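You operate a simulated robot arm through the tools that you are given. There is no shell and no other tool. Be economical: measure what you need, move in short steps, check, and stop when the job is done.

You run a simulated robot arm. Do the job below in one go: nothing can be reset, and whatever is moved stays where it is left.

Task
Set the blue bottle from the grey dye box on the counter.
Fine: the box with the yellow latch, on the shelf; shut its drawer and latch it again. Set down upright: what you pick out. Where these are worked on the way, their far stop is far enough and under half their travel is too little: yellow latch.

The check looks at the end state, three seconds after you hand in, the way a careful person would. Anything else that was tipped, shoved, dropped, spilled or broken makes it a failure.

Robot
A 7-joint arm with a fingered hand on a trunk, on a base that drives. Base frame: it is fixed to the floor where the robot stands at the start and does not move with it; the origin is under the middle of the robot, x ahead of it, y to its left, z up. Units: cm, degrees, N and s.
Its first joint turns from -166.0 to 166.0 degrees. Places, roughly: dye drawer [100, -10, 90]; store counter top [30, -60, 80]; yellow latch [80, 0, 100]. Payload 4.7 kg.
The TCP is the grasp point between the finger pads, 3.6 cm short of the fingertips. In the tool frame z runs along the fingers and y along their closing line. Largest opening 12 cm; the body of the gripper starts 4.2 cm behind the TCP. The gripper is a hand of 5 fingers: y runs from the thumb to the fingers, the wrist lies at [-1.8, -12.2, -21] in the tool frame, and closing takes about 1.5 s.
Orientation is that of the tool frame in the base frame, as [roll, pitch, yaw] about the fixed x, y, z axes, in that order (R = Rz(yaw) Ry(pitch) Rx(roll)). With the fingers straight down and the wrist toward the robot, the tool's x, y and z point along [0, 1, 0], [1, 0, 0] and [0, 0, -1] of the base frame.

Tools
- The arm moves only by the tool nudge_tool. Its argument "steps" is one flat list of numbers, 6 for each row, row after row: the shift along the tool's x, y, z in cm, then the turn, a rotation vector about the tool's x, y, z in degrees. In form: [x, y, z, rx, ry, rz, x, y, z, rx, ry, rz, ...]. A call has 1 to 10 rows; each row is the pose to reach, as a shift and turn from the pose commanded when the call began, along the tool's axes at that moment. "gripper" is the closure, from 0 (fully open) to 1 (shut), set as the call begins (left out, the last holds). Rows are played at 5 a second. More than 5 cm and 8.6 degrees between two rows, or a gripper value outside its range, and nothing of the call is played. Where a pose cannot be reached the arm comes as near as it can. A force on the tool above 90 N (or 10 N above the force at the start of the call, whichever is more), or a blocked arm, ends the call early, and 0.2 s more pass. The fingers move at their own pace (about 4.5 cm/s each) and stop on an object; they squeeze with about 32 N. The grip force told is the motor's: it shows also when the fingers shut on nothing. Time passes only in rows, and 0.2 s behind the last, so rows that repeat a pose let the fingers close. It gives the time, the measured TCP pose, the force on the tool (base axes), the opening and the grip force at its end, in the units of the frame above (readings bear some noise), with the torque about the TCP (base axes, N m) and any sound that the robot's microphone picked up.
- Cameras (640 x 400 px; columns grow to the right, rows downward): "scene" is now at [-25.37, 2.91, 125.6]; the picture's right is [-0.54, -0.84, 0.00], its down [-0.11, 0.07, -0.99] and it looks along [0.83, -0.54, -0.14] (base axes); focal length 256 px, centre (320, 200). "wrist" rides on the gripper at [7.3, -9.1, -14.3] in the tool frame; the picture's right is [-0.80, 0.28, -0.53], its down [-0.53, -0.73, 0.42] and it looks along [-0.27, 0.62, 0.74] (tool axes); focal length 234 px, centre (320, 200). There is no depth. A picture from a camera that has moved, and an enlarged one, comes with that camera's place and axes in the base frame and with its lens.
- grab_frame(camera): a new picture of that camera. The clock stands still meanwhile.
- steer(legs): drives the robot by 1 to 6 legs, each [ahead, turn to the left] in cm and degrees, along the robot's own axes; the way and the turn of a leg run together, so that a leg with both is an arc; at most 150 cm and 180 degrees a leg. The arm and the cameras ride along, it lands a little off, and it stops where it bumps. It gives what a move gives.
- move_fingers(index, middle, ring, little, thumb_bend, thumb_turn): sets how far each is bent, from 0 (flat) to 1 (curled in); at 0.3 the hand is open as for a grip, at 0.7 the pads meet at the TCP. One left out holds its place. A second passes; each finger stops where it meets its share of the squeeze, and holds until it gets a number again. A gripper value or a shape takes the hand back. It gives what a move gives, with no picture; readings hold the bend of each and the force on index, middle, ring, little, thumb and palm. thumb_turn goes from beside the hand (0) to across from the fingers (1), as for a grip.
- preshape(shape): the hand has 5 fingers and takes this shape, open, in about a second: jaw (thumb against the fingers, like two jaws); tri (thumb and two fingers); tip (a fingertip pinch); poke (one finger out to press); point (the index stretched); flat (the hand flat); cup (the hand cupped); fist (a fist). The gripper value then closes the fingers along that shape, each until it touches; the sizes above hold for jaw. It gives what a move gives, with no picture.
- turn_head(pan, tilt): turns the head with the scene camera to pan (to the left, within 143 degrees either way) and tilt (down, from -29 to 69), counted from straight ahead of the robot. It gives what a move gives.
- enlarge(camera, box): a new picture of the part [left, top, right, bottom] of that camera's present view, enlarged. The clock stands still meanwhile.
- sign_off(): hands the job in; it is judged then, once.

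Go step by step. Nothing tells you exact positions but the pictures and the camera data: compare them with the known pose of the tool, close in by small moves and look again before you grip or let go. The budget is 120 turns and 90 pictures, counting those below and the enlarged ones. Unless the task says otherwise, let go and move clear before handing in, and close with one line.

The tools are called by a JSON object that holds its "api" and its "payload". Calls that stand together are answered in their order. nudge_tool: Moves the arm, as the interface text tells. Its arguments: {"type":"object","properties":{"steps":{"type":"array","items":{"type":"number"}},"gripper":{"type":"number"}},"required":["steps"]} The other tools are called the same way: preshape (shape) gives the hand a shape; move_fingers (index, middle, ring, little, thumb_bend, thumb_turn) moves the fingers one by one; steer (legs) drives the base; turn_head (pan, tilt) turns the head that bears the scene camera; grab_frame (camera) takes a picture; enlarge (camera, box) takes an enlarged picture of a part of a camera's view; sign_off () hands the job in.

At the start:

```text
time: 0.0
eef_pos: [64.13, -0.94, 125.04]
tcp_rot: [-180.0, 0.0, 90.1]
force: [-0.4, -0.3, 0.7]
moment: [0.01, -0.01, -0.01]
finger_gap: 11.95
grip_force: 0.1
shape: jaw
bend: [0.3, 0.3, 0.3, 0.3, 0.3, 0.98]
finger forces: [0.0, 0.0, 0.0, 0.0, 0.1, 0.1]
robot x, y, heading: [0.32, -0.31, 0.1]
head pan, tilt: [-33.0, 7.8]
```

scene: 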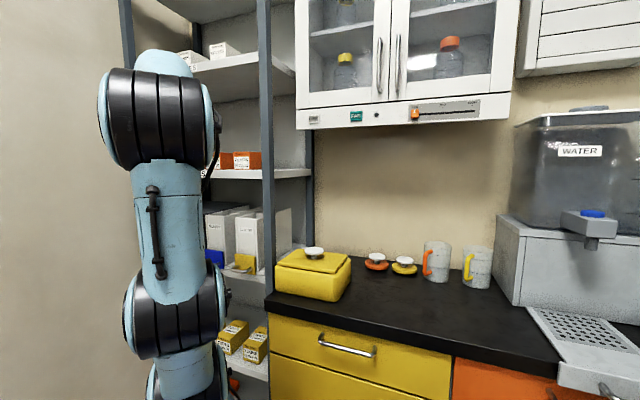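
wrist: 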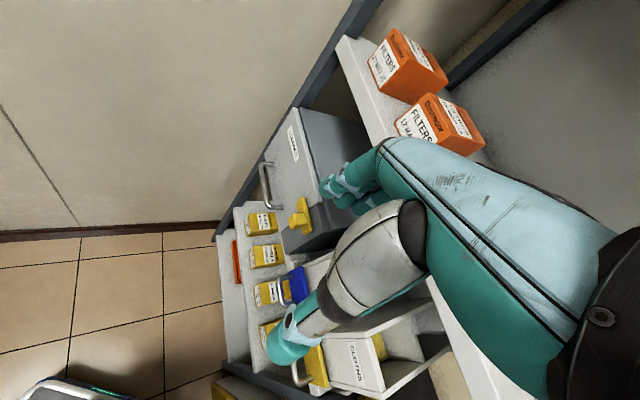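

The shelf with the dye box is ahead behind the arm; the counter is to the right. I turn the head to look at the shelf.

{"api": "turn_head", "payload": {"pan": 0, "tilt": 15}}

{"api": "grab_frame", "payload": {"camera": "scene"}}

{"api": "enlarge", "payload": {"camera": "wrist", "box": [210, 80, 450, 400]}}

```text
time: 1.0
eef_pos: [64.12, -1.03, 125.13]
tcp_rot: [179.9, 0.0, 90.0]
force: [1.0, 0.0, 0.0]
moment: [0.04, 0.01, -0.04]
finger_gap: 11.98
grip_force: 0.1
shape: jaw
bend: [0.3, 0.3, 0.3, 0.3, 0.3, 0.98]
finger forces: [0.0, 0.1, 0.0, 0.0, 0.1, 0.1]
robot x, y, heading: [-0.13, 0.15, 0.2]
head pan, tilt: [0.0, 15.0]
```

```text
87 pictures are left
camera scene: at [-23.8, 7.94, 124.43], right [0.0, -1.0, 0.0], down [-0.26, 0.0, -0.97], along [0.97, 0.0, -0.26], focal length 256 px, centre (320, 200)
```

scene: 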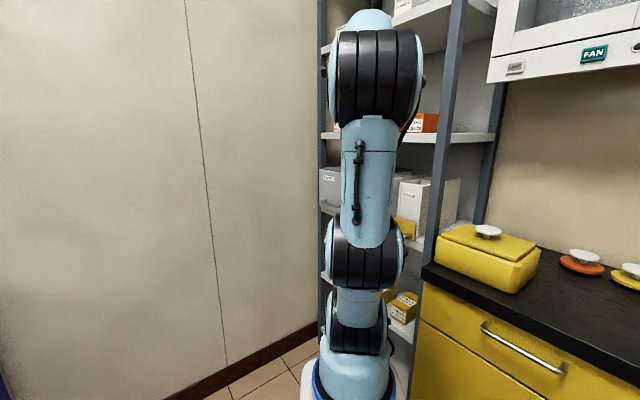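

```text
1.25 times, centred on (330, 240) of wrist
camera zoom: at [54.94, 6.33, 139.27], right [0.28, -0.8, 0.53], down [-0.73, -0.53, -0.42], along [0.62, -0.27, -0.74], focal length 293 px, centre (308, 150)
```

zoom: 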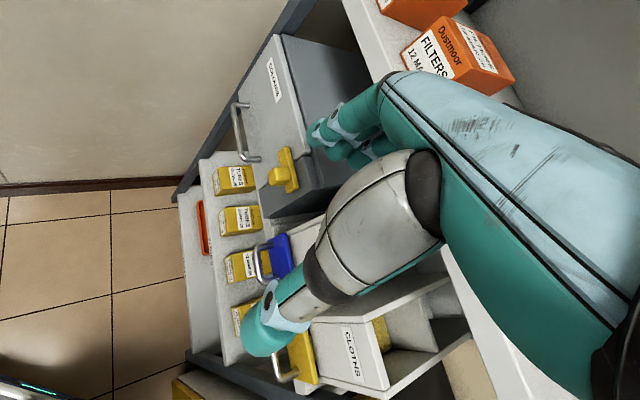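

The grey box with the yellow latch sits around [81, -5, 100], mostly hidden by the hand. I pull the hand back and tilt it up for a clear wrist view.

{"api": "nudge_tool", "payload": {"steps": [0, -4, 0, -7, 0, 0, 0, -8, 0, -14, 0, 0, 0, -12, 0, -21, 0, 0, 0, -16, 0, -28, 0, 0, 0, -20, 0, -35, 0, 0]}}

{"api": "grab_frame", "payload": {"camera": "wrist"}}

{"api": "turn_head", "payload": {"pan": -60, "tilt": 25}}

{"api": "grab_frame", "payload": {"camera": "scene"}}

```text
time: 2.4
eef_pos: [39.25, 15.38, 125.09]
tcp_rot: [144.8, 0.7, 142.2]
force: [0.6, 0.6, -1.1]
moment: [-0.01, 0.06, 0.04]
finger_gap: 11.99
grip_force: 0.1
shape: jaw
bend: [0.3, 0.3, 0.3, 0.3, 0.3, 0.98]
finger forces: [0.0, 0.1, 0.0, 0.0, 0.0, 0.0]
out of reach, approached as far as the arm can: row 5
robot x, y, heading: [-0.05, -0.02, -0.0]
head pan, tilt: [0.0, 15.0]
stopped in row 5: the arm was blocked; the commanded pose is now the measured one
```

```text
85 pictures are left
camera wrist: at [23.76, 7.6, 131.33], right [0.58, -0.55, 0.6], down [0.21, -0.61, -0.76], along [0.78, 0.57, -0.24], focal length 234 px, centre (320, 200)
```

wrist: 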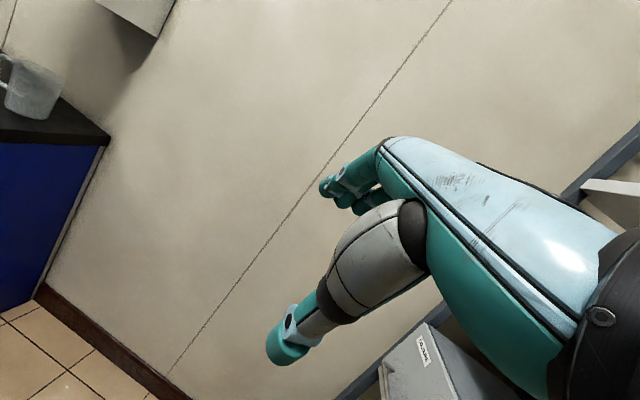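

```text
time: 3.7
eef_pos: [39.35, 15.33, 125.17]
tcp_rot: [144.7, 0.6, 142.2]
force: [0.0, 0.2, 0.9]
moment: [-0.03, 0.01, -0.02]
finger_gap: 12.02
grip_force: 0.1
shape: jaw
bend: [0.3, 0.3, 0.3, 0.3, 0.3, 0.98]
finger forces: [0.1, 0.0, 0.0, 0.0, 0.0, 0.0]
robot x, y, heading: [0.06, -0.01, 0.2]
head pan, tilt: [-60.0, 25.0]
```

```text
84 pictures are left
camera scene: at [-28.53, -0.02, 122.81], right [-0.87, -0.5, 0.0], down [-0.21, 0.37, -0.91], along [0.45, -0.78, -0.42], focal length 256 px, centre (320, 200)
```

scene: 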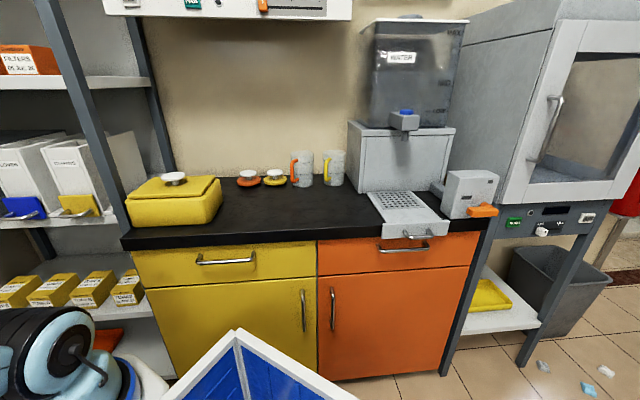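

The counter is visible on the right with free space in front of the mugs. Now I look at the shelf with the arm out of the way.

{"api": "turn_head", "payload": {"pan": -25, "tilt": 15}}

{"api": "grab_frame", "payload": {"camera": "scene"}}

```text
time: 4.7
eef_pos: [39.19, 15.37, 125.08]
tcp_rot: [144.8, 0.6, 142.3]
force: [-0.7, -0.6, 0.0]
moment: [0.0, -0.01, 0.0]
finger_gap: 12.02
grip_force: 0.1
shape: jaw
bend: [0.3, 0.3, 0.3, 0.3, 0.3, 0.98]
finger forces: [0.0, 0.0, 0.0, 0.1, 0.1, 0.0]
robot x, y, heading: [0.1, -0.13, -0.0]
head pan, tilt: [-25.0, 15.0]
```

```text
83 pictures are left
camera scene: at [-24.68, 4.01, 124.43], right [-0.42, -0.91, 0.0], down [-0.23, 0.11, -0.97], along [0.88, -0.41, -0.26], focal length 256 px, centre (320, 200)
```

scene: 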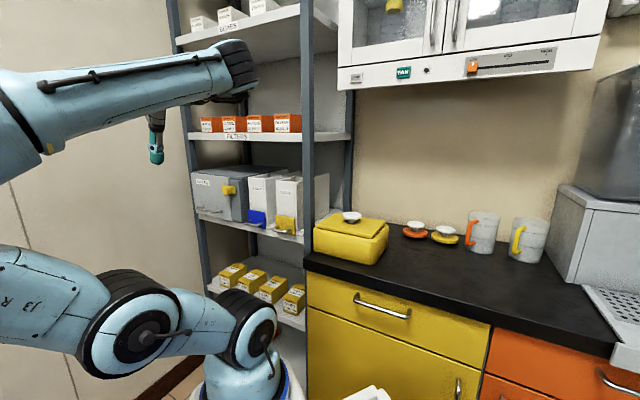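

Good view. I zoom in on the grey box.

{"api": "enlarge", "payload": {"camera": "scene", "box": [180, 140, 330, 250]}}

```text
3.64 times, centred on (255, 195) of scene
camera zoom: at [-24.68, 4.01, 124.43], right [-0.42, -0.91, 0.0], down [-0.23, 0.11, -0.97], along [0.88, -0.41, -0.26], focal length 933 px, centre (556, 218)
```

zoom: 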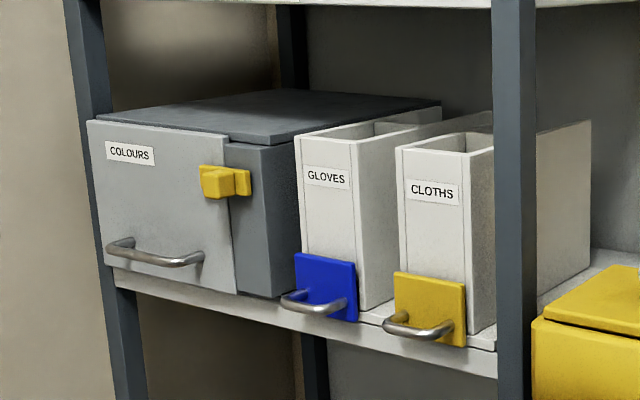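

The "COLOURS" grey box is about [91, 0], its front runs along roughly (.85,.53), so it faces (-.53,.85). I check the floor around before driving.

{"api": "turn_head", "payload": {"pan": -40, "tilt": 60}}

{"api": "grab_frame", "payload": {"camera": "scene"}}

{"api": "turn_head", "payload": {"pan": 65, "tilt": 35}}

{"api": "grab_frame", "payload": {"camera": "scene"}}

```text
time: 5.8
eef_pos: [39.28, 15.29, 125.06]
tcp_rot: [144.8, 0.7, 142.2]
force: [-0.6, 0.7, 0.2]
moment: [-0.01, -0.05, 0.01]
finger_gap: 12.01
grip_force: 0.0
shape: jaw
bend: [0.3, 0.3, 0.3, 0.3, 0.3, 0.98]
finger forces: [0.1, 0.0, 0.0, 0.0, 0.0, 0.1]
robot x, y, heading: [0.31, -0.07, 0.2]
head pan, tilt: [-40.0, 60.0]
```

```text
81 pictures are left
camera scene: at [-28.03, 3.67, 117.81], right [-0.64, -0.77, 0.0], down [-0.66, 0.56, -0.5], along [0.38, -0.32, -0.87], focal length 256 px, centre (320, 200)
```

scene: 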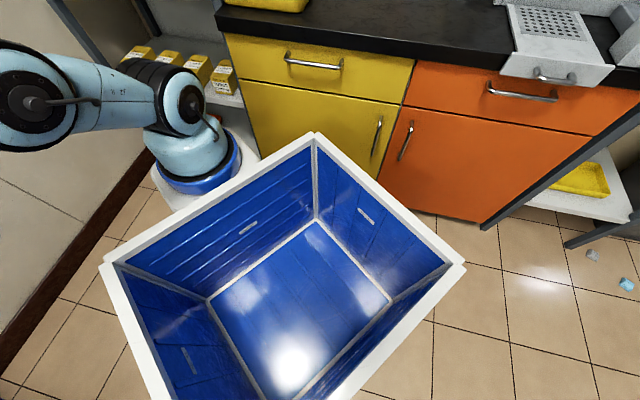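

```text
time: 7.6
eef_pos: [39.26, 15.28, 125.04]
tcp_rot: [144.7, 0.7, 142.1]
force: [0.8, 1.1, 0.7]
moment: [0.01, -0.03, 0.03]
finger_gap: 11.97
grip_force: 0.1
shape: jaw
bend: [0.3, 0.3, 0.3, 0.3, 0.3, 0.98]
finger forces: [0.1, 0.1, 0.1, 0.1, 0.0, 0.1]
robot x, y, heading: [0.02, -0.03, 0.1]
head pan, tilt: [65.0, 35.0]
```

```text
80 pictures are left
camera scene: at [-29.42, 15.94, 121.23], right [0.91, -0.42, 0.0], down [-0.24, -0.52, -0.82], along [0.35, 0.74, -0.57], focal length 256 px, centre (320, 200)
```

scene: 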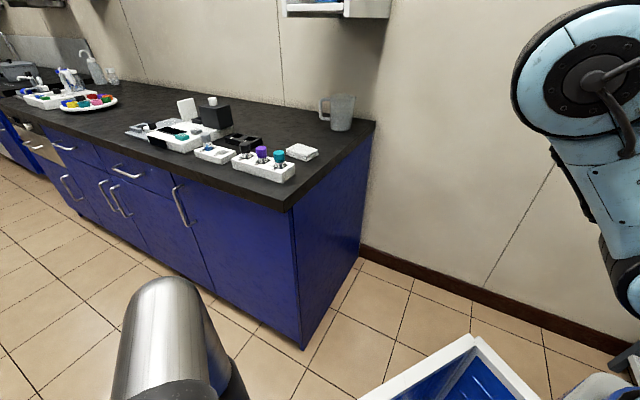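

The robot's arm column stands near [25,0]; all targets are in reach without driving. I swing the hand around toward the box front for a close wrist view.

{"api": "nudge_tool", "payload": {"steps": [-2.5, 0.6, 2.2, 0, -4.3, 6.1, -5, 1.2, 4.4, 0, -8.6, 12.3, -7.5, 1.8, 6.7, 0, -12.9, 18.4, -10, 2.4, 9, 0, -17.2, 24.6, -12.5, 3, 11.2, 0, -21.5, 30.7, -15, 3.6, 13.4, 0, -25.8, 36.9, -17.5, 4.2, 15.7, 0, -30.1, 43, -20, 4.8, 18, 0, -34.4, 49.1, -22.5, 5.3, 20.2, 0, -38.7, 55.3, -25, 5.9, 22.4, 0, -43, 61.4]}}

{"api": "grab_frame", "payload": {"camera": "wrist"}}

```text
time: 9.8
eef_pos: [69.87, 14.18, 110.71]
tcp_rot: [144.3, -0.2, 67.1]
force: [-0.7, -0.3, 1.1]
moment: [0.03, 0.02, -0.01]
finger_gap: 12.0
grip_force: 0.1
shape: jaw
bend: [0.3, 0.3, 0.3, 0.3, 0.3, 0.98]
finger forces: [0.0, 0.1, 0.1, 0.1, 0.0, 0.0]
robot x, y, heading: [0.01, -0.1, 0.2]
head pan, tilt: [65.0, 35.0]
```

```text
79 pictures are left
camera wrist: at [58.08, 27.03, 116.88], right [-0.39, -0.71, 0.59], down [-0.52, -0.35, -0.77], along [0.76, -0.61, -0.24], focal length 234 px, centre (320, 200)
```

wrist: 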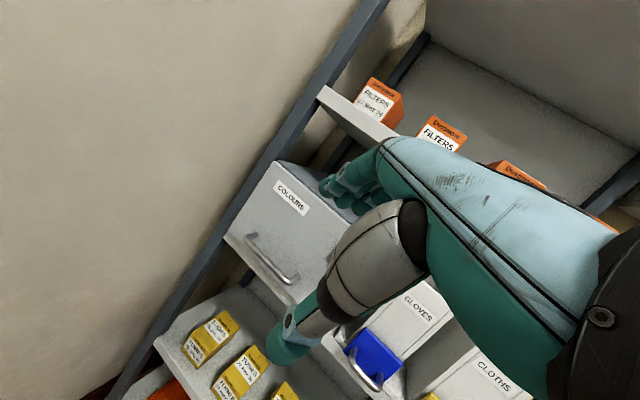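

The box front shows well; the latch is behind the fingers. I yaw further and shift the hand to the right to uncover it.

{"api": "nudge_tool", "payload": {"steps": [-1.7, -1.5, -1.3, 0, -4.1, 5.7, -3.4, -3, -2.6, 0, -8.2, 11.4, -5.1, -4.5, -3.9, 0, -12.2, 17, -6.8, -6, -5.2, 0, -16.3, 22.7, -8.5, -7.5, -6.6, 0, -20.4, 28.4]}}

{"api": "grab_frame", "payload": {"camera": "wrist"}}

```text
time: 11.0
eef_pos: [57.34, 10.12, 111.54]
tcp_rot: [144.3, -0.1, 32.2]
force: [-0.8, -0.5, 0.4]
moment: [0.0, 0.0, -0.01]
finger_gap: 12.01
grip_force: 0.0
shape: jaw
bend: [0.3, 0.3, 0.3, 0.3, 0.3, 0.98]
finger forces: [0.0, 0.1, 0.1, 0.0, 0.0, 0.1]
robot x, y, heading: [-0.01, -0.01, 0.1]
head pan, tilt: [65.0, 35.0]
```

```text
78 pictures are left
camera wrist: at [55.11, 27.39, 117.78], right [-0.72, -0.36, 0.59], down [-0.63, 0.01, -0.77], along [0.27, -0.93, -0.24], focal length 234 px, centre (320, 200)
```

wrist: 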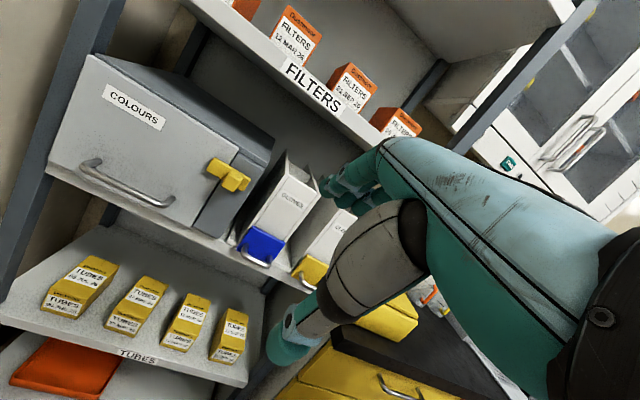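

{"api": "enlarge", "payload": {"camera": "wrist", "box": [160, 120, 280, 240]}}

{"api": "enlarge", "payload": {"camera": "wrist", "box": [40, 40, 290, 260]}}

```text
3.33 times, centred on (220, 180) of wrist
camera zoom: at [55.11, 27.39, 117.78], right [-0.72, -0.36, 0.59], down [-0.63, 0.01, -0.77], along [0.27, -0.93, -0.24], focal length 781 px, centre (653, 267)
```

zoom: 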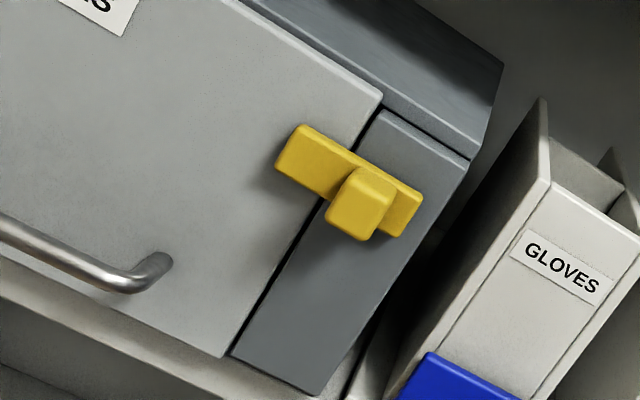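

```text
1.82 times, centred on (165, 150) of wrist
camera zoom: at [55.11, 27.39, 117.78], right [-0.72, -0.36, 0.59], down [-0.63, 0.01, -0.77], along [0.27, -0.93, -0.24], focal length 426 px, centre (602, 291)
```

zoom: 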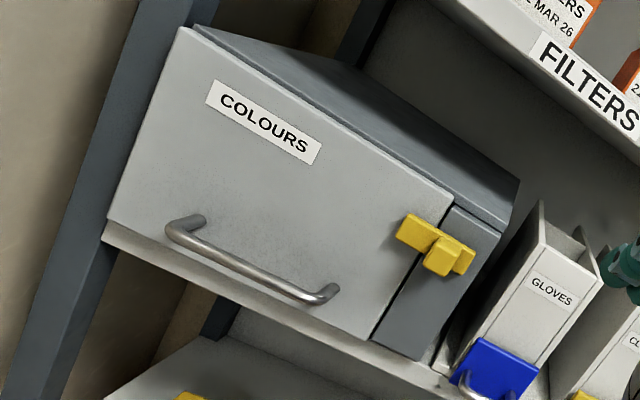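

The latch is a bar (from ≈[77.8,-7,102] to [82.9,-4,102]) with a knob at ≈[79.6,-5.9], most likely a turn latch; the drawer handle centre is ≈[89.5,2.6,91.5]. I shape the hand to poke and see where the finger is.

{"api": "preshape", "payload": {"shape": "poke"}}

{"api": "grab_frame", "payload": {"camera": "wrist"}}

```text
time: 11.9
eef_pos: [57.46, 10.13, 111.65]
tcp_rot: [144.3, -0.1, 32.3]
force: [0.1, 0.3, 0.4]
moment: [-0.01, -0.02, 0.0]
finger_gap: 0.0
grip_force: 0.0
shape: poke
bend: [0.7, 0.7, 0.99, 0.99, 1.0, 1.0]
finger forces: [0.0, 0.0, 0.0, 0.1, 0.0, 0.0]
robot x, y, heading: [-0.03, 0.06, -0.2]
head pan, tilt: [65.0, 35.0]
```

```text
75 pictures are left
camera wrist: at [55.11, 27.41, 117.78], right [-0.72, -0.36, 0.59], down [-0.63, 0.01, -0.77], along [0.27, -0.93, -0.24], focal length 234 px, centre (320, 200)
```

wrist: 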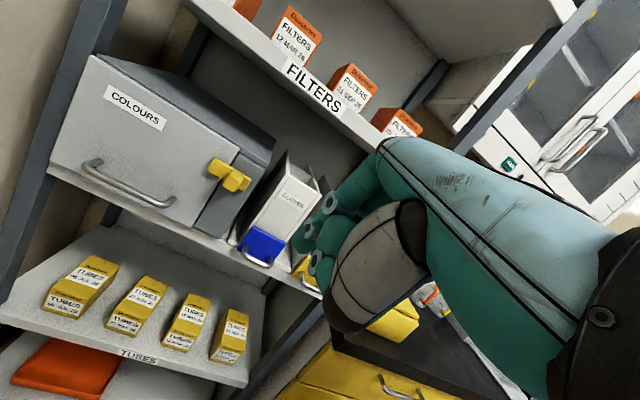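

{"api": "enlarge", "payload": {"camera": "wrist", "box": [270, 150, 430, 340]}}

{"api": "preshape", "payload": {"shape": "point"}}

{"api": "enlarge", "payload": {"camera": "wrist", "box": [230, 100, 430, 340]}}

```text
2.11 times, centred on (350, 245) of wrist
camera zoom: at [55.11, 27.41, 117.78], right [-0.72, -0.36, 0.59], down [-0.63, 0.01, -0.77], along [0.27, -0.93, -0.24], focal length 493 px, centre (257, 105)
```

zoom: 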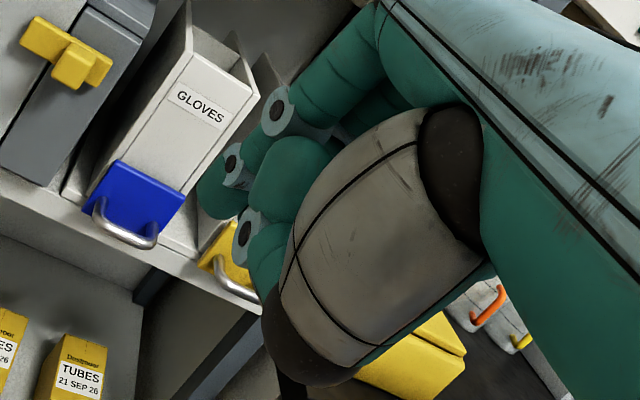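

```text
time: 12.8
eef_pos: [57.51, 10.09, 111.61]
tcp_rot: [144.2, -0.1, 32.2]
force: [0.0, -0.2, -0.1]
moment: [-0.01, -0.01, 0.0]
finger_gap: 0.0
grip_force: 0.0
shape: point
bend: [0.19, 1.0, 1.0, 1.0, 0.98, 0.88]
finger forces: [0.0, 0.0, 0.0, 0.0, 0.0, 0.1]
robot x, y, heading: [-0.04, 0.1, 0.0]
head pan, tilt: [65.0, 35.0]
```

```text
1.67 times, centred on (330, 220) of wrist
camera zoom: at [55.11, 27.41, 117.78], right [-0.72, -0.36, 0.59], down [-0.63, 0.01, -0.77], along [0.27, -0.93, -0.24], focal length 390 px, centre (303, 167)
```

zoom: 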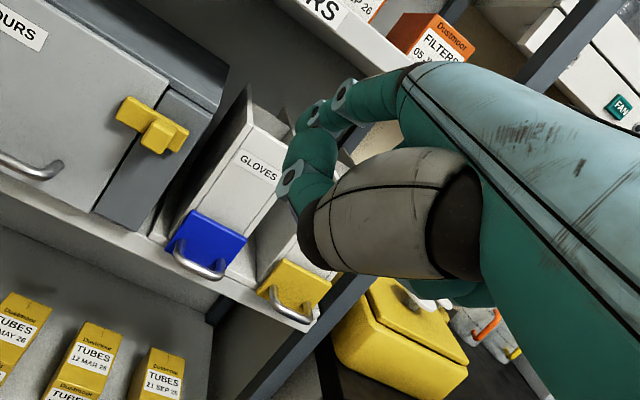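

{"api": "preshape", "payload": {"shape": "tri"}}

{"api": "enlarge", "payload": {"camera": "wrist", "box": [230, 130, 390, 390]}}

{"api": "turn_head", "payload": {"pan": 0, "tilt": 10}}

{"api": "grab_frame", "payload": {"camera": "scene"}}

```text
time: 13.7
eef_pos: [57.41, 9.95, 111.59]
tcp_rot: [144.3, -0.1, 32.4]
force: [-0.7, -0.4, 0.2]
moment: [-0.02, -0.01, 0.0]
finger_gap: 11.95
grip_force: 0.1
shape: tri
bend: [0.3, 0.3, 0.99, 0.99, 0.3, 0.97]
finger forces: [0.0, 0.1, 0.0, 0.0, 0.0, 0.1]
robot x, y, heading: [-0.2, -0.05, 0.1]
head pan, tilt: [65.0, 35.0]
```

```text
1.54 times, centred on (310, 260) of wrist
camera zoom: at [55.11, 27.41, 117.78], right [-0.72, -0.36, 0.59], down [-0.63, 0.01, -0.77], along [0.27, -0.93, -0.24], focal length 360 px, centre (335, 108)
```

zoom: 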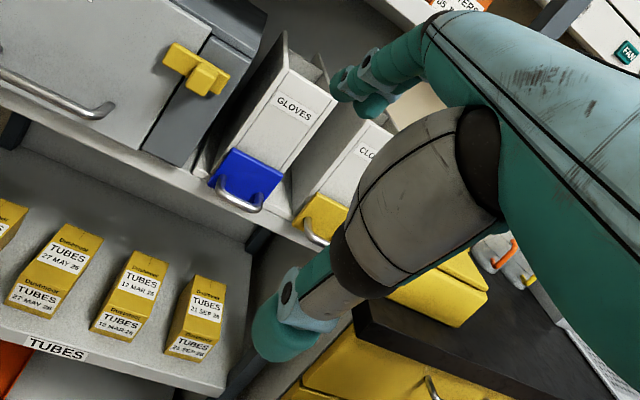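

```text
time: 15.1
eef_pos: [57.48, 10.08, 111.51]
tcp_rot: [144.3, -0.1, 32.3]
force: [-0.8, -0.6, -0.7]
moment: [0.0, 0.04, -0.02]
finger_gap: 11.97
grip_force: 0.0
shape: tri
bend: [0.3, 0.3, 0.99, 0.99, 0.3, 0.97]
finger forces: [0.0, 0.1, 0.1, 0.0, 0.0, 0.0]
robot x, y, heading: [0.31, 0.0, -0.0]
head pan, tilt: [0.0, 10.0]
```

```text
71 pictures are left
camera scene: at [-23.84, 7.96, 125.24], right [0.0, -1.0, 0.0], down [-0.17, 0.0, -0.98], along [0.98, 0.0, -0.17], focal length 256 px, centre (320, 200)
```

scene: 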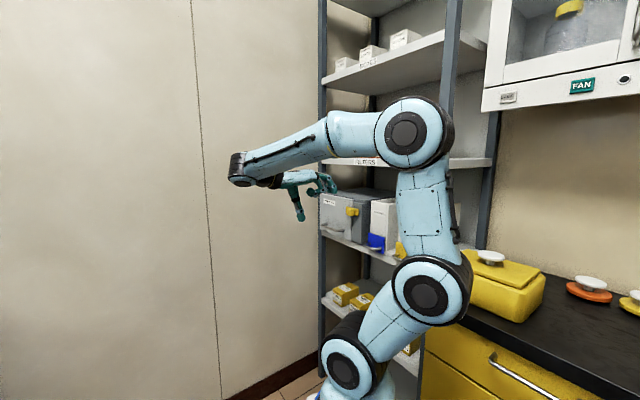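

Tri grip looks centred on the TCP. I bring the hand level in front of the knob, about 10 cm out.

{"api": "nudge_tool", "payload": {"steps": [1.5, 1.0, 2.4, -7.7, 0, 0, 3, 1.9, 4.8, -15.4, 0, 0, 4.4, 2.9, 7.2, -23.1, 0, 0, 5.9, 3.9, 9.5, -30.8, 0, 0, 7.4, 4.9, 11.9, -38.5, 0, 0, 8.8, 5.8, 14.3, -46.2, 0, 0, 10.3, 6.8, 16.7, -54, 0, 0]}}

{"api": "grab_frame", "payload": {"camera": "wrist"}}

{"api": "grab_frame", "payload": {"camera": "scene"}}

```text
time: 16.7
eef_pos: [74.64, 2.56, 101.94]
tcp_rot: [90.1, 0.0, 32.3]
force: [-0.5, 1.0, -0.2]
moment: [-0.03, -0.05, -0.07]
finger_gap: 12.01
grip_force: 0.1
shape: tri
bend: [0.3, 0.3, 0.99, 0.99, 0.3, 0.98]
finger forces: [0.1, 0.0, 0.0, 0.0, 0.1, 0.0]
robot x, y, heading: [-0.11, 0.36, -0.0]
head pan, tilt: [0.0, 10.0]
```

```text
70 pictures are left
camera wrist: at [73.01, 18.59, 92.69], right [-0.96, 0.01, 0.28], down [-0.22, -0.64, -0.74], along [0.17, -0.77, 0.62], focal length 234 px, centre (320, 200)
```

wrist: 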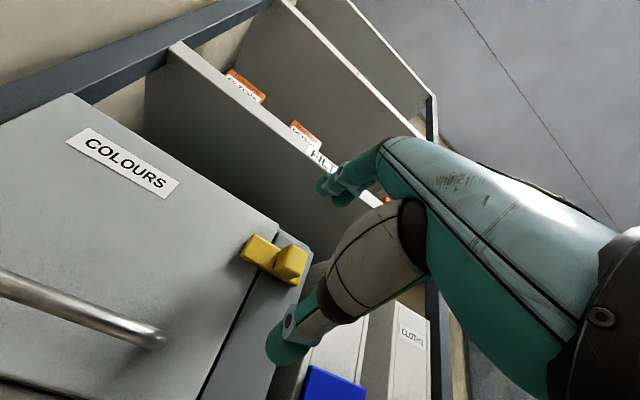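

```text
69 pictures are left
camera scene: at [-23.83, 7.96, 125.25], right [0.0, -1.0, 0.0], down [-0.17, 0.0, -0.98], along [0.98, 0.0, -0.17], focal length 256 px, centre (320, 200)
```

scene: 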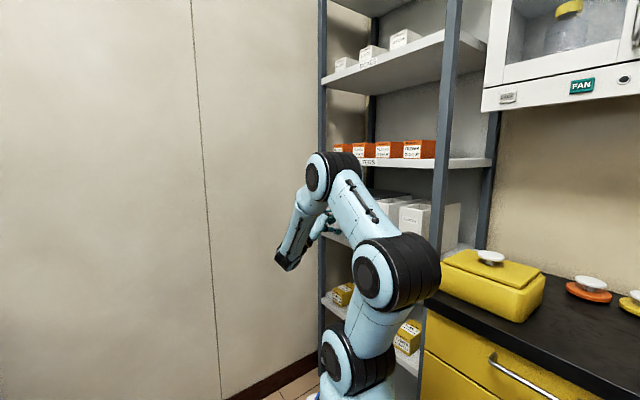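

{"api": "enlarge", "payload": {"camera": "wrist", "box": [220, 200, 340, 320]}}

```text
3.33 times, centred on (280, 260) of wrist
camera zoom: at [73.01, 18.59, 92.69], right [-0.96, 0.01, 0.28], down [-0.22, -0.64, -0.74], along [0.17, -0.77, 0.62], focal length 781 px, centre (453, 0)
```

zoom: 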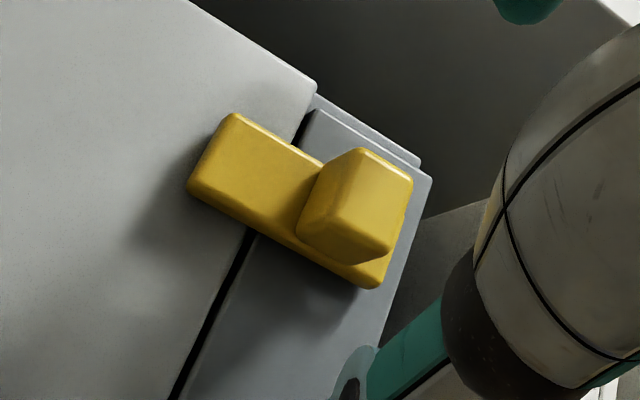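

Knob location confirmed near [77.8,-3.7,102.2] at its front. I advance to it with the open tri grip.

{"api": "nudge_tool", "payload": {"steps": [-0.2, 0.1, 2, 0, 0, 0, -0.4, 0.2, 3.8, 0, 0, 0, -0.5, 0.2, 5.2, 0, 0, 0]}}

{"api": "grab_frame", "payload": {"camera": "wrist"}}

```text
time: 17.5
eef_pos: [76.83, -2.06, 102.16]
tcp_rot: [90.3, -0.1, 32.2]
force: [0.8, 0.1, -0.4]
moment: [-0.04, -0.04, -0.01]
finger_gap: 11.99
grip_force: 0.1
shape: tri
bend: [0.3, 0.3, 0.99, 0.99, 0.3, 0.98]
finger forces: [0.0, 0.0, 0.0, 0.0, 0.0, 0.1]
robot x, y, heading: [-0.08, 0.24, 0.2]
head pan, tilt: [0.0, 10.0]
```

```text
67 pictures are left
camera wrist: at [75.23, 14.09, 92.96], right [-0.96, 0.01, 0.28], down [-0.22, -0.64, -0.74], along [0.17, -0.77, 0.62], focal length 234 px, centre (320, 200)
```

wrist: 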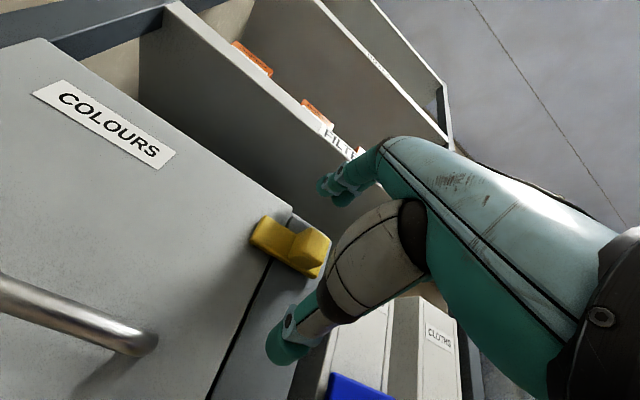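

The knob lies between thumb and fingers. I close on it.

{"api": "nudge_tool", "payload": {"steps": [0, 0, 0, 0, 0, 0, 0, 0, 0, 0, 0, 0, 0, 0, 0, 0, 0, 0, 0, 0, 0, 0, 0, 0, 0, 0, 0, 0, 0, 0, 0, 0, 0, 0, 0, 0, 0, 0, 0, 0, 0, 0, 0, 0, 0, 0, 0, 0], "gripper": 1}}

{"api": "grab_frame", "payload": {"camera": "wrist"}}

```text
time: 19.3
eef_pos: [76.88, -1.96, 102.16]
tcp_rot: [90.2, -0.1, 32.2]
force: [-0.4, -2.0, 0.6]
moment: [0.01, -0.06, 0.0]
finger_gap: 2.29
grip_force: 32.2
shape: tri
bend: [0.73, 0.59, 1.0, 1.0, 0.74, 1.0]
finger forces: [14.6, 13.5, 0.0, 0.0, 28.4, 0.1]
robot x, y, heading: [0.01, -0.01, 0.0]
head pan, tilt: [0.0, 10.0]
```

```text
66 pictures are left
camera wrist: at [75.23, 14.06, 92.96], right [-0.96, 0.01, 0.28], down [-0.22, -0.64, -0.74], along [0.17, -0.77, 0.62], focal length 234 px, centre (320, 200)
```

wrist: 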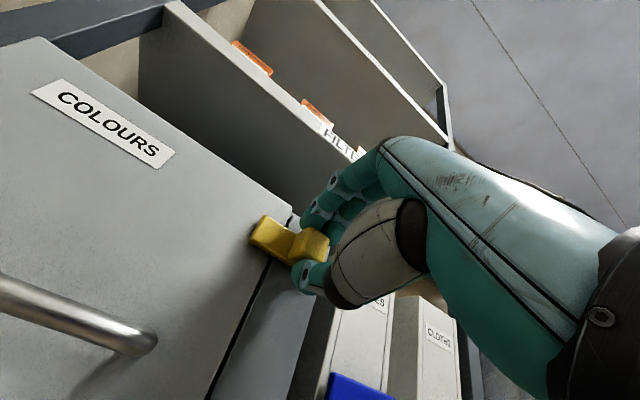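

Gripped. I test a small twist with the left end going up.

{"api": "nudge_tool", "payload": {"steps": [0, 0, 0, 0, 0, 4, 0, 0, 0, 0, 0, 8, 0, 0, 0, 0, 0, 12, 0, 0, 0, 0, 0, 12]}}

{"api": "enlarge", "payload": {"camera": "wrist", "box": [220, 150, 380, 310]}}

```text
time: 20.3
eef_pos: [76.78, -2.19, 102.01]
tcp_rot: [90.4, -12.1, 32.0]
force: [2.8, -4.6, -3.8]
moment: [0.06, 0.01, 0.04]
finger_gap: 2.09
grip_force: 31.1
shape: tri
bend: [0.73, 0.61, 1.0, 1.0, 0.74, 1.0]
finger forces: [16.4, 12.5, 0.1, 0.0, 27.4, 0.1]
robot x, y, heading: [-0.1, 0.02, 0.1]
head pan, tilt: [0.0, 10.0]
```

```text
2.50 times, centred on (300, 230) of wrist
camera zoom: at [76.74, 14.98, 94.56], right [-0.99, -0.01, 0.11], down [-0.09, -0.55, -0.83], along [0.07, -0.83, 0.55], focal length 585 px, centre (370, 125)
```

zoom: 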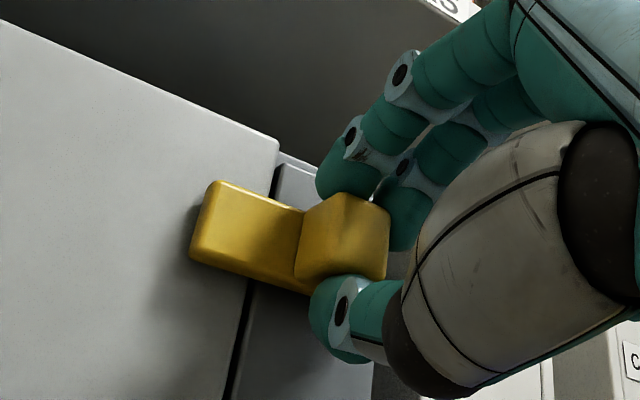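

The bar did not turn with the hand; I undo the twist and test sliding to the right instead.

{"api": "nudge_tool", "payload": {"steps": [0, 0, 0, 0, 0, -6, 0, 0, 0, 0, 0, -12, -0.4, 0, 0, 0, 0, -12, -0.8, 0, 0, 0, 0, -12, -1.2, 0, 0, 0, 0, -12]}}

{"api": "enlarge", "payload": {"camera": "wrist", "box": [220, 150, 380, 310]}}

```text
time: 21.5
eef_pos: [75.77, -2.81, 101.79]
tcp_rot: [90.3, -0.2, 32.3]
force: [5.5, -6.1, 2.0]
moment: [0.0, -0.18, 0.1]
finger_gap: 2.04
grip_force: 31.9
shape: tri
bend: [0.73, 0.73, 1.0, 1.0, 0.75, 1.0]
finger forces: [18.8, 11.0, 0.0, 0.0, 24.8, 0.1]
robot x, y, heading: [-0.29, -0.03, -0.1]
head pan, tilt: [0.0, 10.0]
```

```text
2.50 times, centred on (300, 230) of wrist
camera zoom: at [74.27, 13.42, 92.68], right [-0.96, 0.01, 0.28], down [-0.22, -0.64, -0.74], along [0.17, -0.77, 0.62], focal length 585 px, centre (370, 125)
```

zoom: 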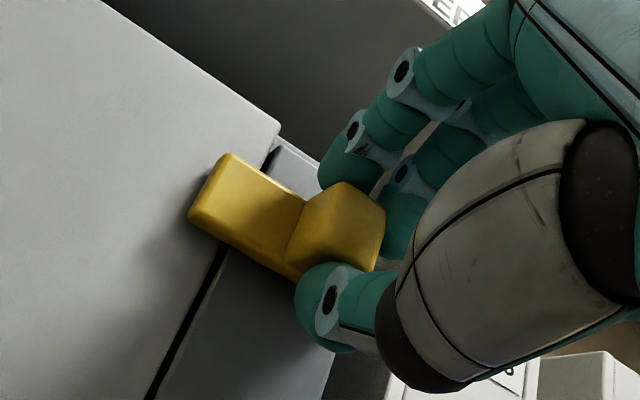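

The bar now overlaps the drawer less than before, so it appears to be a slide bolt. I continue sliding right.

{"api": "nudge_tool", "payload": {"steps": [-0.4, 0.2, 0, 0, 0, 0, -0.8, 0.2, 0, 0, 0, 0, -1.2, 0.2, 0, 0, 0, 0, -1.6, 0.2, 0, 0, 0, 0]}}

{"api": "enlarge", "payload": {"camera": "wrist", "box": [220, 150, 380, 310]}}

```text
time: 22.5
eef_pos: [74.45, -3.55, 101.93]
tcp_rot: [90.4, 0.0, 32.2]
force: [11.5, -15.7, -6.2]
moment: [0.21, -0.03, 0.04]
finger_gap: 1.97
grip_force: 32.0
shape: tri
bend: [0.73, 0.73, 1.0, 1.0, 0.74, 1.0]
finger forces: [14.6, 11.3, 0.0, 0.0, 27.4, 0.1]
robot x, y, heading: [-0.52, -0.06, -0.1]
head pan, tilt: [0.0, 10.0]
```

```text
2.50 times, centred on (300, 230) of wrist
camera zoom: at [72.84, 12.48, 92.76], right [-0.96, 0.01, 0.28], down [-0.23, -0.64, -0.74], along [0.17, -0.77, 0.62], focal length 585 px, centre (370, 125)
```

zoom: 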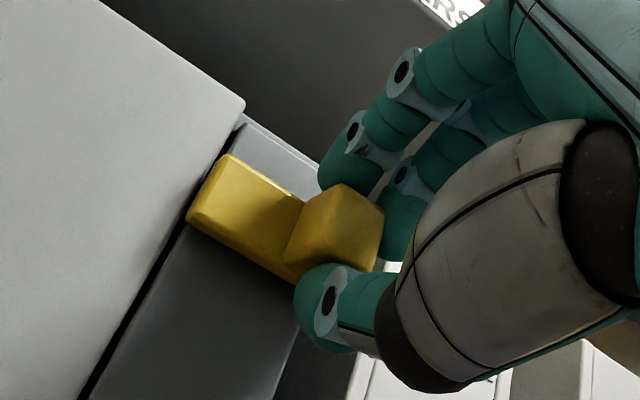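

It slides: the bar is nearly clear of the drawer. I continue, watching the force.

{"api": "nudge_tool", "payload": {"steps": [-0.4, -0.1, 0.2, 0, 0, 0, -0.8, -0.1, 0.3, 0, 0, 0, -1.2, -0.1, 0.4, 0, 0, 0]}}

{"api": "enlarge", "payload": {"camera": "wrist", "box": [220, 150, 380, 310]}}

```text
time: 23.3
eef_pos: [73.64, -4.46, 101.82]
tcp_rot: [90.4, 0.0, 32.4]
force: [7.2, 12.6, -8.6]
moment: [0.14, 0.04, 0.41]
finger_gap: 2.0
grip_force: 31.9
shape: tri
bend: [0.73, 0.74, 1.0, 1.0, 0.75, 1.0]
finger forces: [17.4, 4.8, 0.0, 0.0, 29.6, 0.1]
robot x, y, heading: [0.33, 0.17, 0.1]
head pan, tilt: [0.0, 10.0]
```

```text
2.50 times, centred on (300, 230) of wrist
camera zoom: at [72.01, 11.73, 92.7], right [-0.96, 0.01, 0.28], down [-0.22, -0.64, -0.74], along [0.17, -0.77, 0.62], focal length 585 px, centre (370, 125)
```

zoom: 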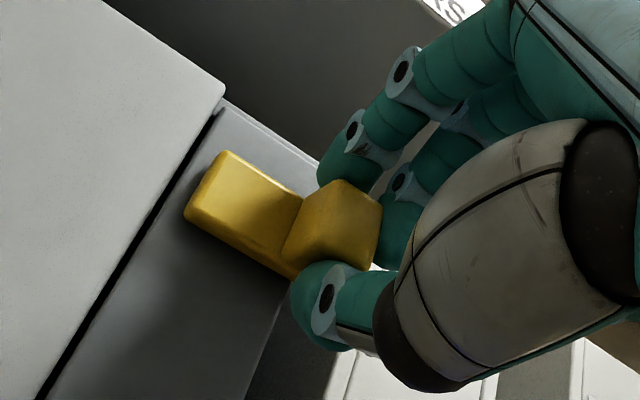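

The bolt is at its far stop and clear of the drawer. I release and back off.

{"api": "nudge_tool", "payload": {"steps": [0.2, 0, -0.2, 0, 0, 0, 0.2, 0, -0.2, 0, 0, 0, 0.2, 0, -0.2, 0, 0, 0, 0.2, 0, -0.2, 0, 0, 0, 0.2, 0, -0.2, 0, 0, 0, 0.2, 0, -4, 0, 0, 0, 0.2, 0, -8, 0, 0, 0, 0.2, 0, -12, 0, 0, 0], "gripper": 0}}

{"api": "grab_frame", "payload": {"camera": "wrist"}}

```text
time: 25.1
eef_pos: [67.38, 5.67, 102.18]
tcp_rot: [90.6, 0.1, 32.4]
force: [0.6, 1.8, -1.9]
moment: [-0.08, -0.11, -0.1]
finger_gap: 11.99
grip_force: 0.0
shape: tri
bend: [0.3, 0.3, 0.99, 0.99, 0.3, 0.98]
finger forces: [0.1, 0.0, 0.0, 0.0, 0.0, 0.0]
robot x, y, heading: [-0.23, 0.08, 0.3]
head pan, tilt: [0.0, 10.0]
```

```text
61 pictures are left
camera wrist: at [65.75, 21.92, 93.0], right [-0.96, 0.01, 0.29], down [-0.23, -0.64, -0.74], along [0.18, -0.77, 0.61], focal length 234 px, centre (320, 200)
```

wrist: 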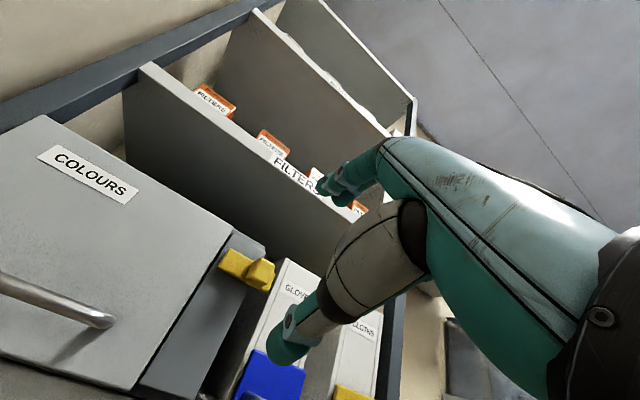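

Latch is open. Next the handle (≈[89.5,3.2,92.2]): I take the jaw shape and stage in front of it, tilted 30° down.

{"api": "preshape", "payload": {"shape": "jaw"}}

{"api": "nudge_tool", "payload": {"steps": [3.5, -0.9, 0.9, 6, 0, 0, 7, -1.8, 1.8, 12, 0, 0, 10.5, -2.7, 2.6, 18, 0, 0, 14, -3.6, 3.5, 24, 0, 0, 17.4, -4.5, 4.4, 29.4, 0, 0, 17.4, -4.5, 4.4, 29.4, 0, 0], "gripper": 0.6}}

{"api": "grab_frame", "payload": {"camera": "wrist"}}

```text
time: 26.0
eef_pos: [67.42, 5.79, 102.04]
tcp_rot: [90.5, 0.1, 32.5]
force: [-0.2, 0.4, -0.8]
moment: [0.01, -0.01, -0.01]
finger_gap: 11.98
grip_force: 0.1
shape: jaw
bend: [0.3, 0.3, 0.3, 0.3, 0.3, 0.98]
finger forces: [0.0, 0.0, 0.0, 0.0, 0.0, 0.0]
robot x, y, heading: [-0.13, -0.22, -0.1]
head pan, tilt: [0.0, 10.0]
```

```text
time: 27.4
eef_pos: [84.31, 11.18, 97.37]
tcp_rot: [119.8, -0.1, 32.4]
force: [-0.4, -0.3, -0.4]
moment: [0.0, 0.01, 0.01]
finger_gap: 4.84
grip_force: 0.0
shape: jaw
bend: [0.74, 0.49, 0.46, 0.44, 0.73, 1.0]
finger forces: [0.1, 0.0, 0.1, 0.0, 0.0, 0.0]
robot x, y, heading: [0.13, 0.07, 0.2]
head pan, tilt: [0.0, 10.0]
```

```text
60 pictures are left
camera wrist: at [81.43, 29.53, 96.44], right [-0.85, -0.16, 0.5], down [-0.45, -0.29, -0.85], along [0.28, -0.94, 0.17], focal length 234 px, centre (320, 200)
```

wrist: 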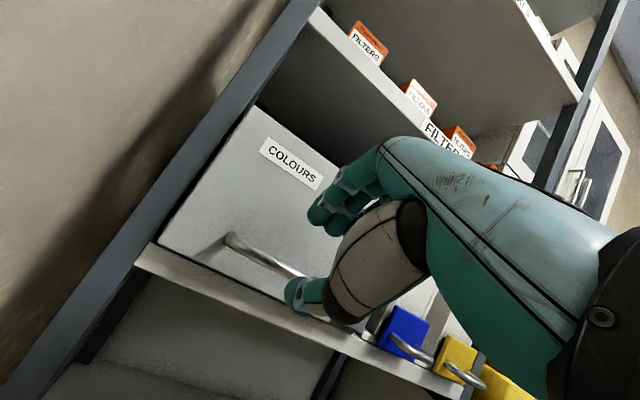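

{"api": "enlarge", "payload": {"camera": "wrist", "box": [210, 140, 390, 340]}}

```text
2.00 times, centred on (300, 240) of wrist
camera zoom: at [81.43, 29.53, 96.44], right [-0.85, -0.16, 0.5], down [-0.45, -0.29, -0.85], along [0.28, -0.94, 0.17], focal length 468 px, centre (360, 120)
```

zoom: 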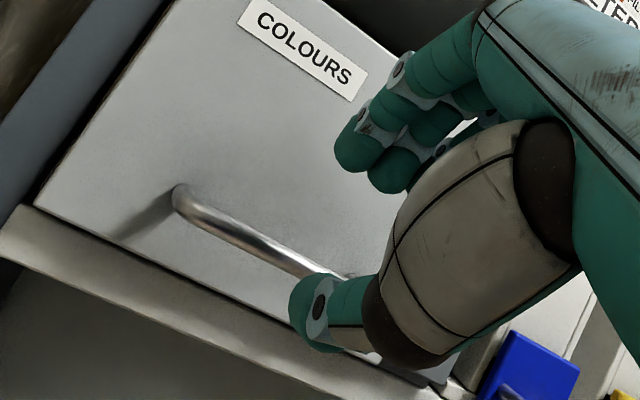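

The finger bends are uneven (index and thumb already in); I set them evenly.

{"api": "move_fingers", "payload": {"index": 0.54, "middle": 0.54, "ring": 0.54, "little": 0.54, "thumb_bend": 0.5, "thumb_turn": 1}}

{"api": "enlarge", "payload": {"camera": "wrist", "box": [210, 140, 390, 340]}}

```text
time: 28.4
eef_pos: [84.33, 11.18, 97.42]
tcp_rot: [119.7, -0.1, 32.2]
force: [0.0, -0.3, 0.0]
moment: [0.0, 0.0, -0.01]
finger_gap: 5.61
grip_force: 0.0
shape: fingers
bend: [0.54, 0.54, 0.54, 0.54, 0.5, 1.0]
finger forces: [0.0, 0.0, 0.1, 0.0, 0.0, 0.1]
robot x, y, heading: [0.06, -0.21, 0.1]
head pan, tilt: [0.0, 10.0]
```

```text
2.00 times, centred on (300, 240) of wrist
camera zoom: at [81.4, 29.52, 96.43], right [-0.85, -0.16, 0.5], down [-0.45, -0.29, -0.85], along [0.28, -0.94, 0.17], focal length 468 px, centre (360, 120)
```

zoom: 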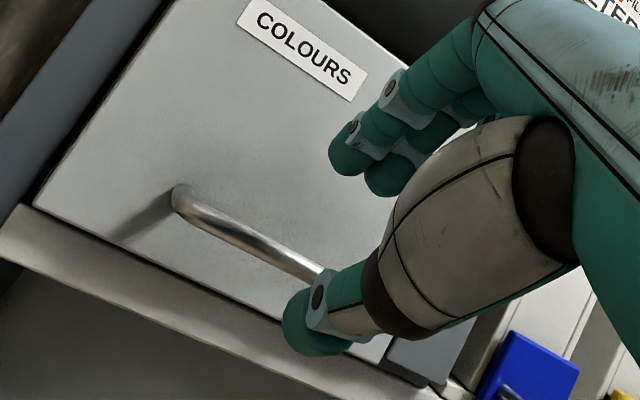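

The gap now straddles the handle's line. I advance along the fingers.

{"api": "nudge_tool", "payload": {"steps": [0, 0, 2.5, 0, 0, 0, 0, 0, 5, 0, 0, 0, 0, 0, 7, 0, 0, 0, 0, 0, 8, 0, 0, 0]}}

{"api": "grab_frame", "payload": {"camera": "wrist"}}

```text
time: 29.4
eef_pos: [87.95, 5.69, 93.49]
tcp_rot: [119.5, -0.2, 32.3]
force: [-6.6, 9.1, 4.7]
moment: [-0.2, -0.18, 0.05]
finger_gap: 5.27
grip_force: 5.1
shape: fingers
bend: [0.57, 0.54, 0.54, 0.54, 0.5, 1.0]
finger forces: [10.8, 0.0, 0.0, 0.1, 0.0, 0.1]
robot x, y, heading: [0.04, 0.18, 0.0]
head pan, tilt: [0.0, 10.0]
```

```text
57 pictures are left
camera wrist: at [85.09, 23.89, 92.59], right [-0.85, -0.16, 0.5], down [-0.44, -0.29, -0.85], along [0.28, -0.94, 0.17], focal length 234 px, centre (320, 200)
```

wrist: 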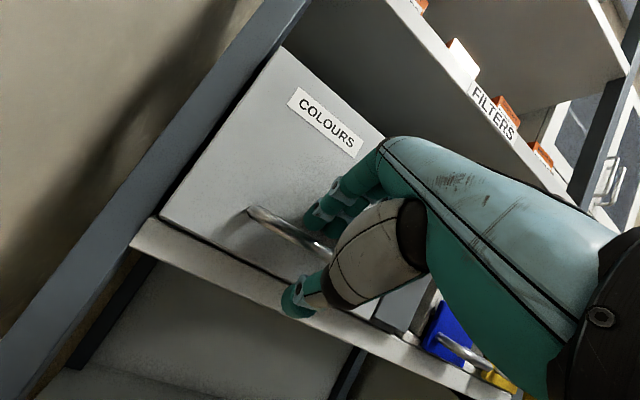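

{"api": "enlarge", "payload": {"camera": "wrist", "box": [230, 150, 370, 330]}}

{"api": "turn_head", "payload": {"pan": -10, "tilt": 15}}

{"api": "enlarge", "payload": {"camera": "scene", "box": [200, 100, 400, 300]}}

```text
2.22 times, centred on (300, 240) of wrist
camera zoom: at [85.09, 23.89, 92.59], right [-0.85, -0.16, 0.5], down [-0.44, -0.29, -0.85], along [0.28, -0.94, 0.17], focal length 520 px, centre (364, 111)
```

zoom: 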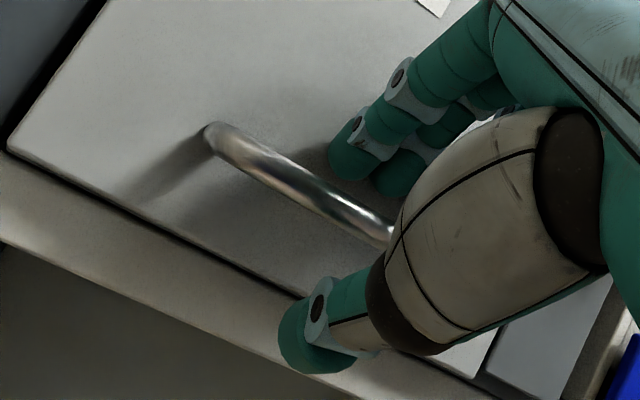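

```text
time: 30.1
eef_pos: [88.05, 5.48, 93.43]
tcp_rot: [119.6, -0.1, 32.3]
force: [-6.8, 11.6, 5.0]
moment: [-0.25, -0.2, 0.19]
finger_gap: 5.1
grip_force: 6.7
shape: fingers
bend: [0.58, 0.54, 0.54, 0.54, 0.5, 1.0]
finger forces: [11.9, 0.9, 0.0, 0.0, 0.1, 0.0]
robot x, y, heading: [0.07, 0.26, 0.4]
head pan, tilt: [-10.0, 15.0]
```

```text
2.00 times, centred on (300, 200) of scene
camera zoom: at [-23.97, 6.37, 124.42], right [-0.17, -0.98, 0.0], down [-0.25, 0.04, -0.97], along [0.95, -0.17, -0.26], focal length 513 px, centre (360, 200)
```

zoom: 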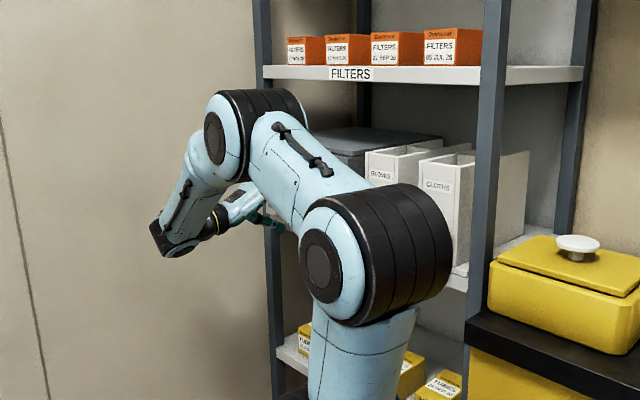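

The index tip has likely met the drawer front. I back off slightly, curl the fingers a bit more, raise the hand a little and go in deeper.

{"api": "nudge_tool", "payload": {"steps": [0, 0.4, -0.8, 0, 0, 0, 0, 0.9, -1.5, 0, 0, 0]}}

{"api": "move_fingers", "payload": {"index": 0.6, "middle": 0.6, "ring": 0.6, "little": 0.6}}

{"api": "nudge_tool", "payload": {"steps": [0, 0, 1, 0, 0, 0, 0, 0, 1.8, 0, 0, 0, 0, 0, 2.5, 0, 0, 0]}}

{"api": "enlarge", "payload": {"camera": "wrist", "box": [230, 150, 370, 330]}}

```text
time: 30.7
eef_pos: [87.61, 6.06, 94.88]
tcp_rot: [119.8, 0.0, 32.1]
force: [-0.1, 0.1, 0.1]
moment: [-0.01, 0.02, 0.01]
finger_gap: 5.64
grip_force: 0.1
shape: fingers
bend: [0.54, 0.54, 0.54, 0.54, 0.5, 1.0]
finger forces: [0.0, 0.0, 0.0, 0.0, 0.1, 0.0]
robot x, y, heading: [-0.01, -0.14, 0.0]
head pan, tilt: [-10.0, 15.0]
```

```text
time: 31.7
eef_pos: [87.65, 6.12, 94.99]
tcp_rot: [119.7, -0.1, 32.3]
force: [1.4, 0.1, -0.2]
moment: [-0.01, 0.01, 0.01]
finger_gap: 4.78
grip_force: 0.1
shape: fingers
bend: [0.6, 0.6, 0.6, 0.6, 0.5, 1.0]
finger forces: [0.0, 0.1, 0.1, 0.0, 0.1, 0.0]
robot x, y, heading: [0.02, 0.52, 0.1]
head pan, tilt: [-10.0, 15.0]
```

```text
time: 32.5
eef_pos: [88.73, 4.58, 94.11]
tcp_rot: [119.6, -0.3, 32.6]
force: [-17.4, 28.9, 13.6]
moment: [-0.35, -0.25, 0.11]
finger_gap: 3.61
grip_force: 17.2
shape: fingers
bend: [0.67, 0.63, 0.61, 0.6, 0.5, 1.0]
finger forces: [18.7, 12.3, 2.9, 0.1, 0.0, 0.0]
robot x, y, heading: [0.03, -0.14, -0.1]
head pan, tilt: [-10.0, 15.0]
```

```text
2.22 times, centred on (300, 240) of wrist
camera zoom: at [85.74, 22.92, 93.13], right [-0.85, -0.16, 0.5], down [-0.44, -0.29, -0.85], along [0.28, -0.94, 0.17], focal length 520 px, centre (364, 111)
```

zoom: 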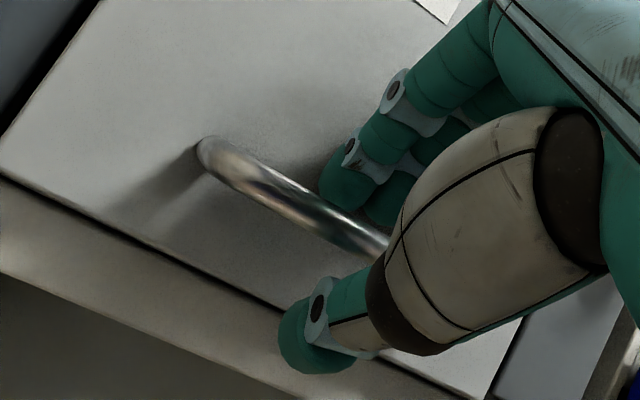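

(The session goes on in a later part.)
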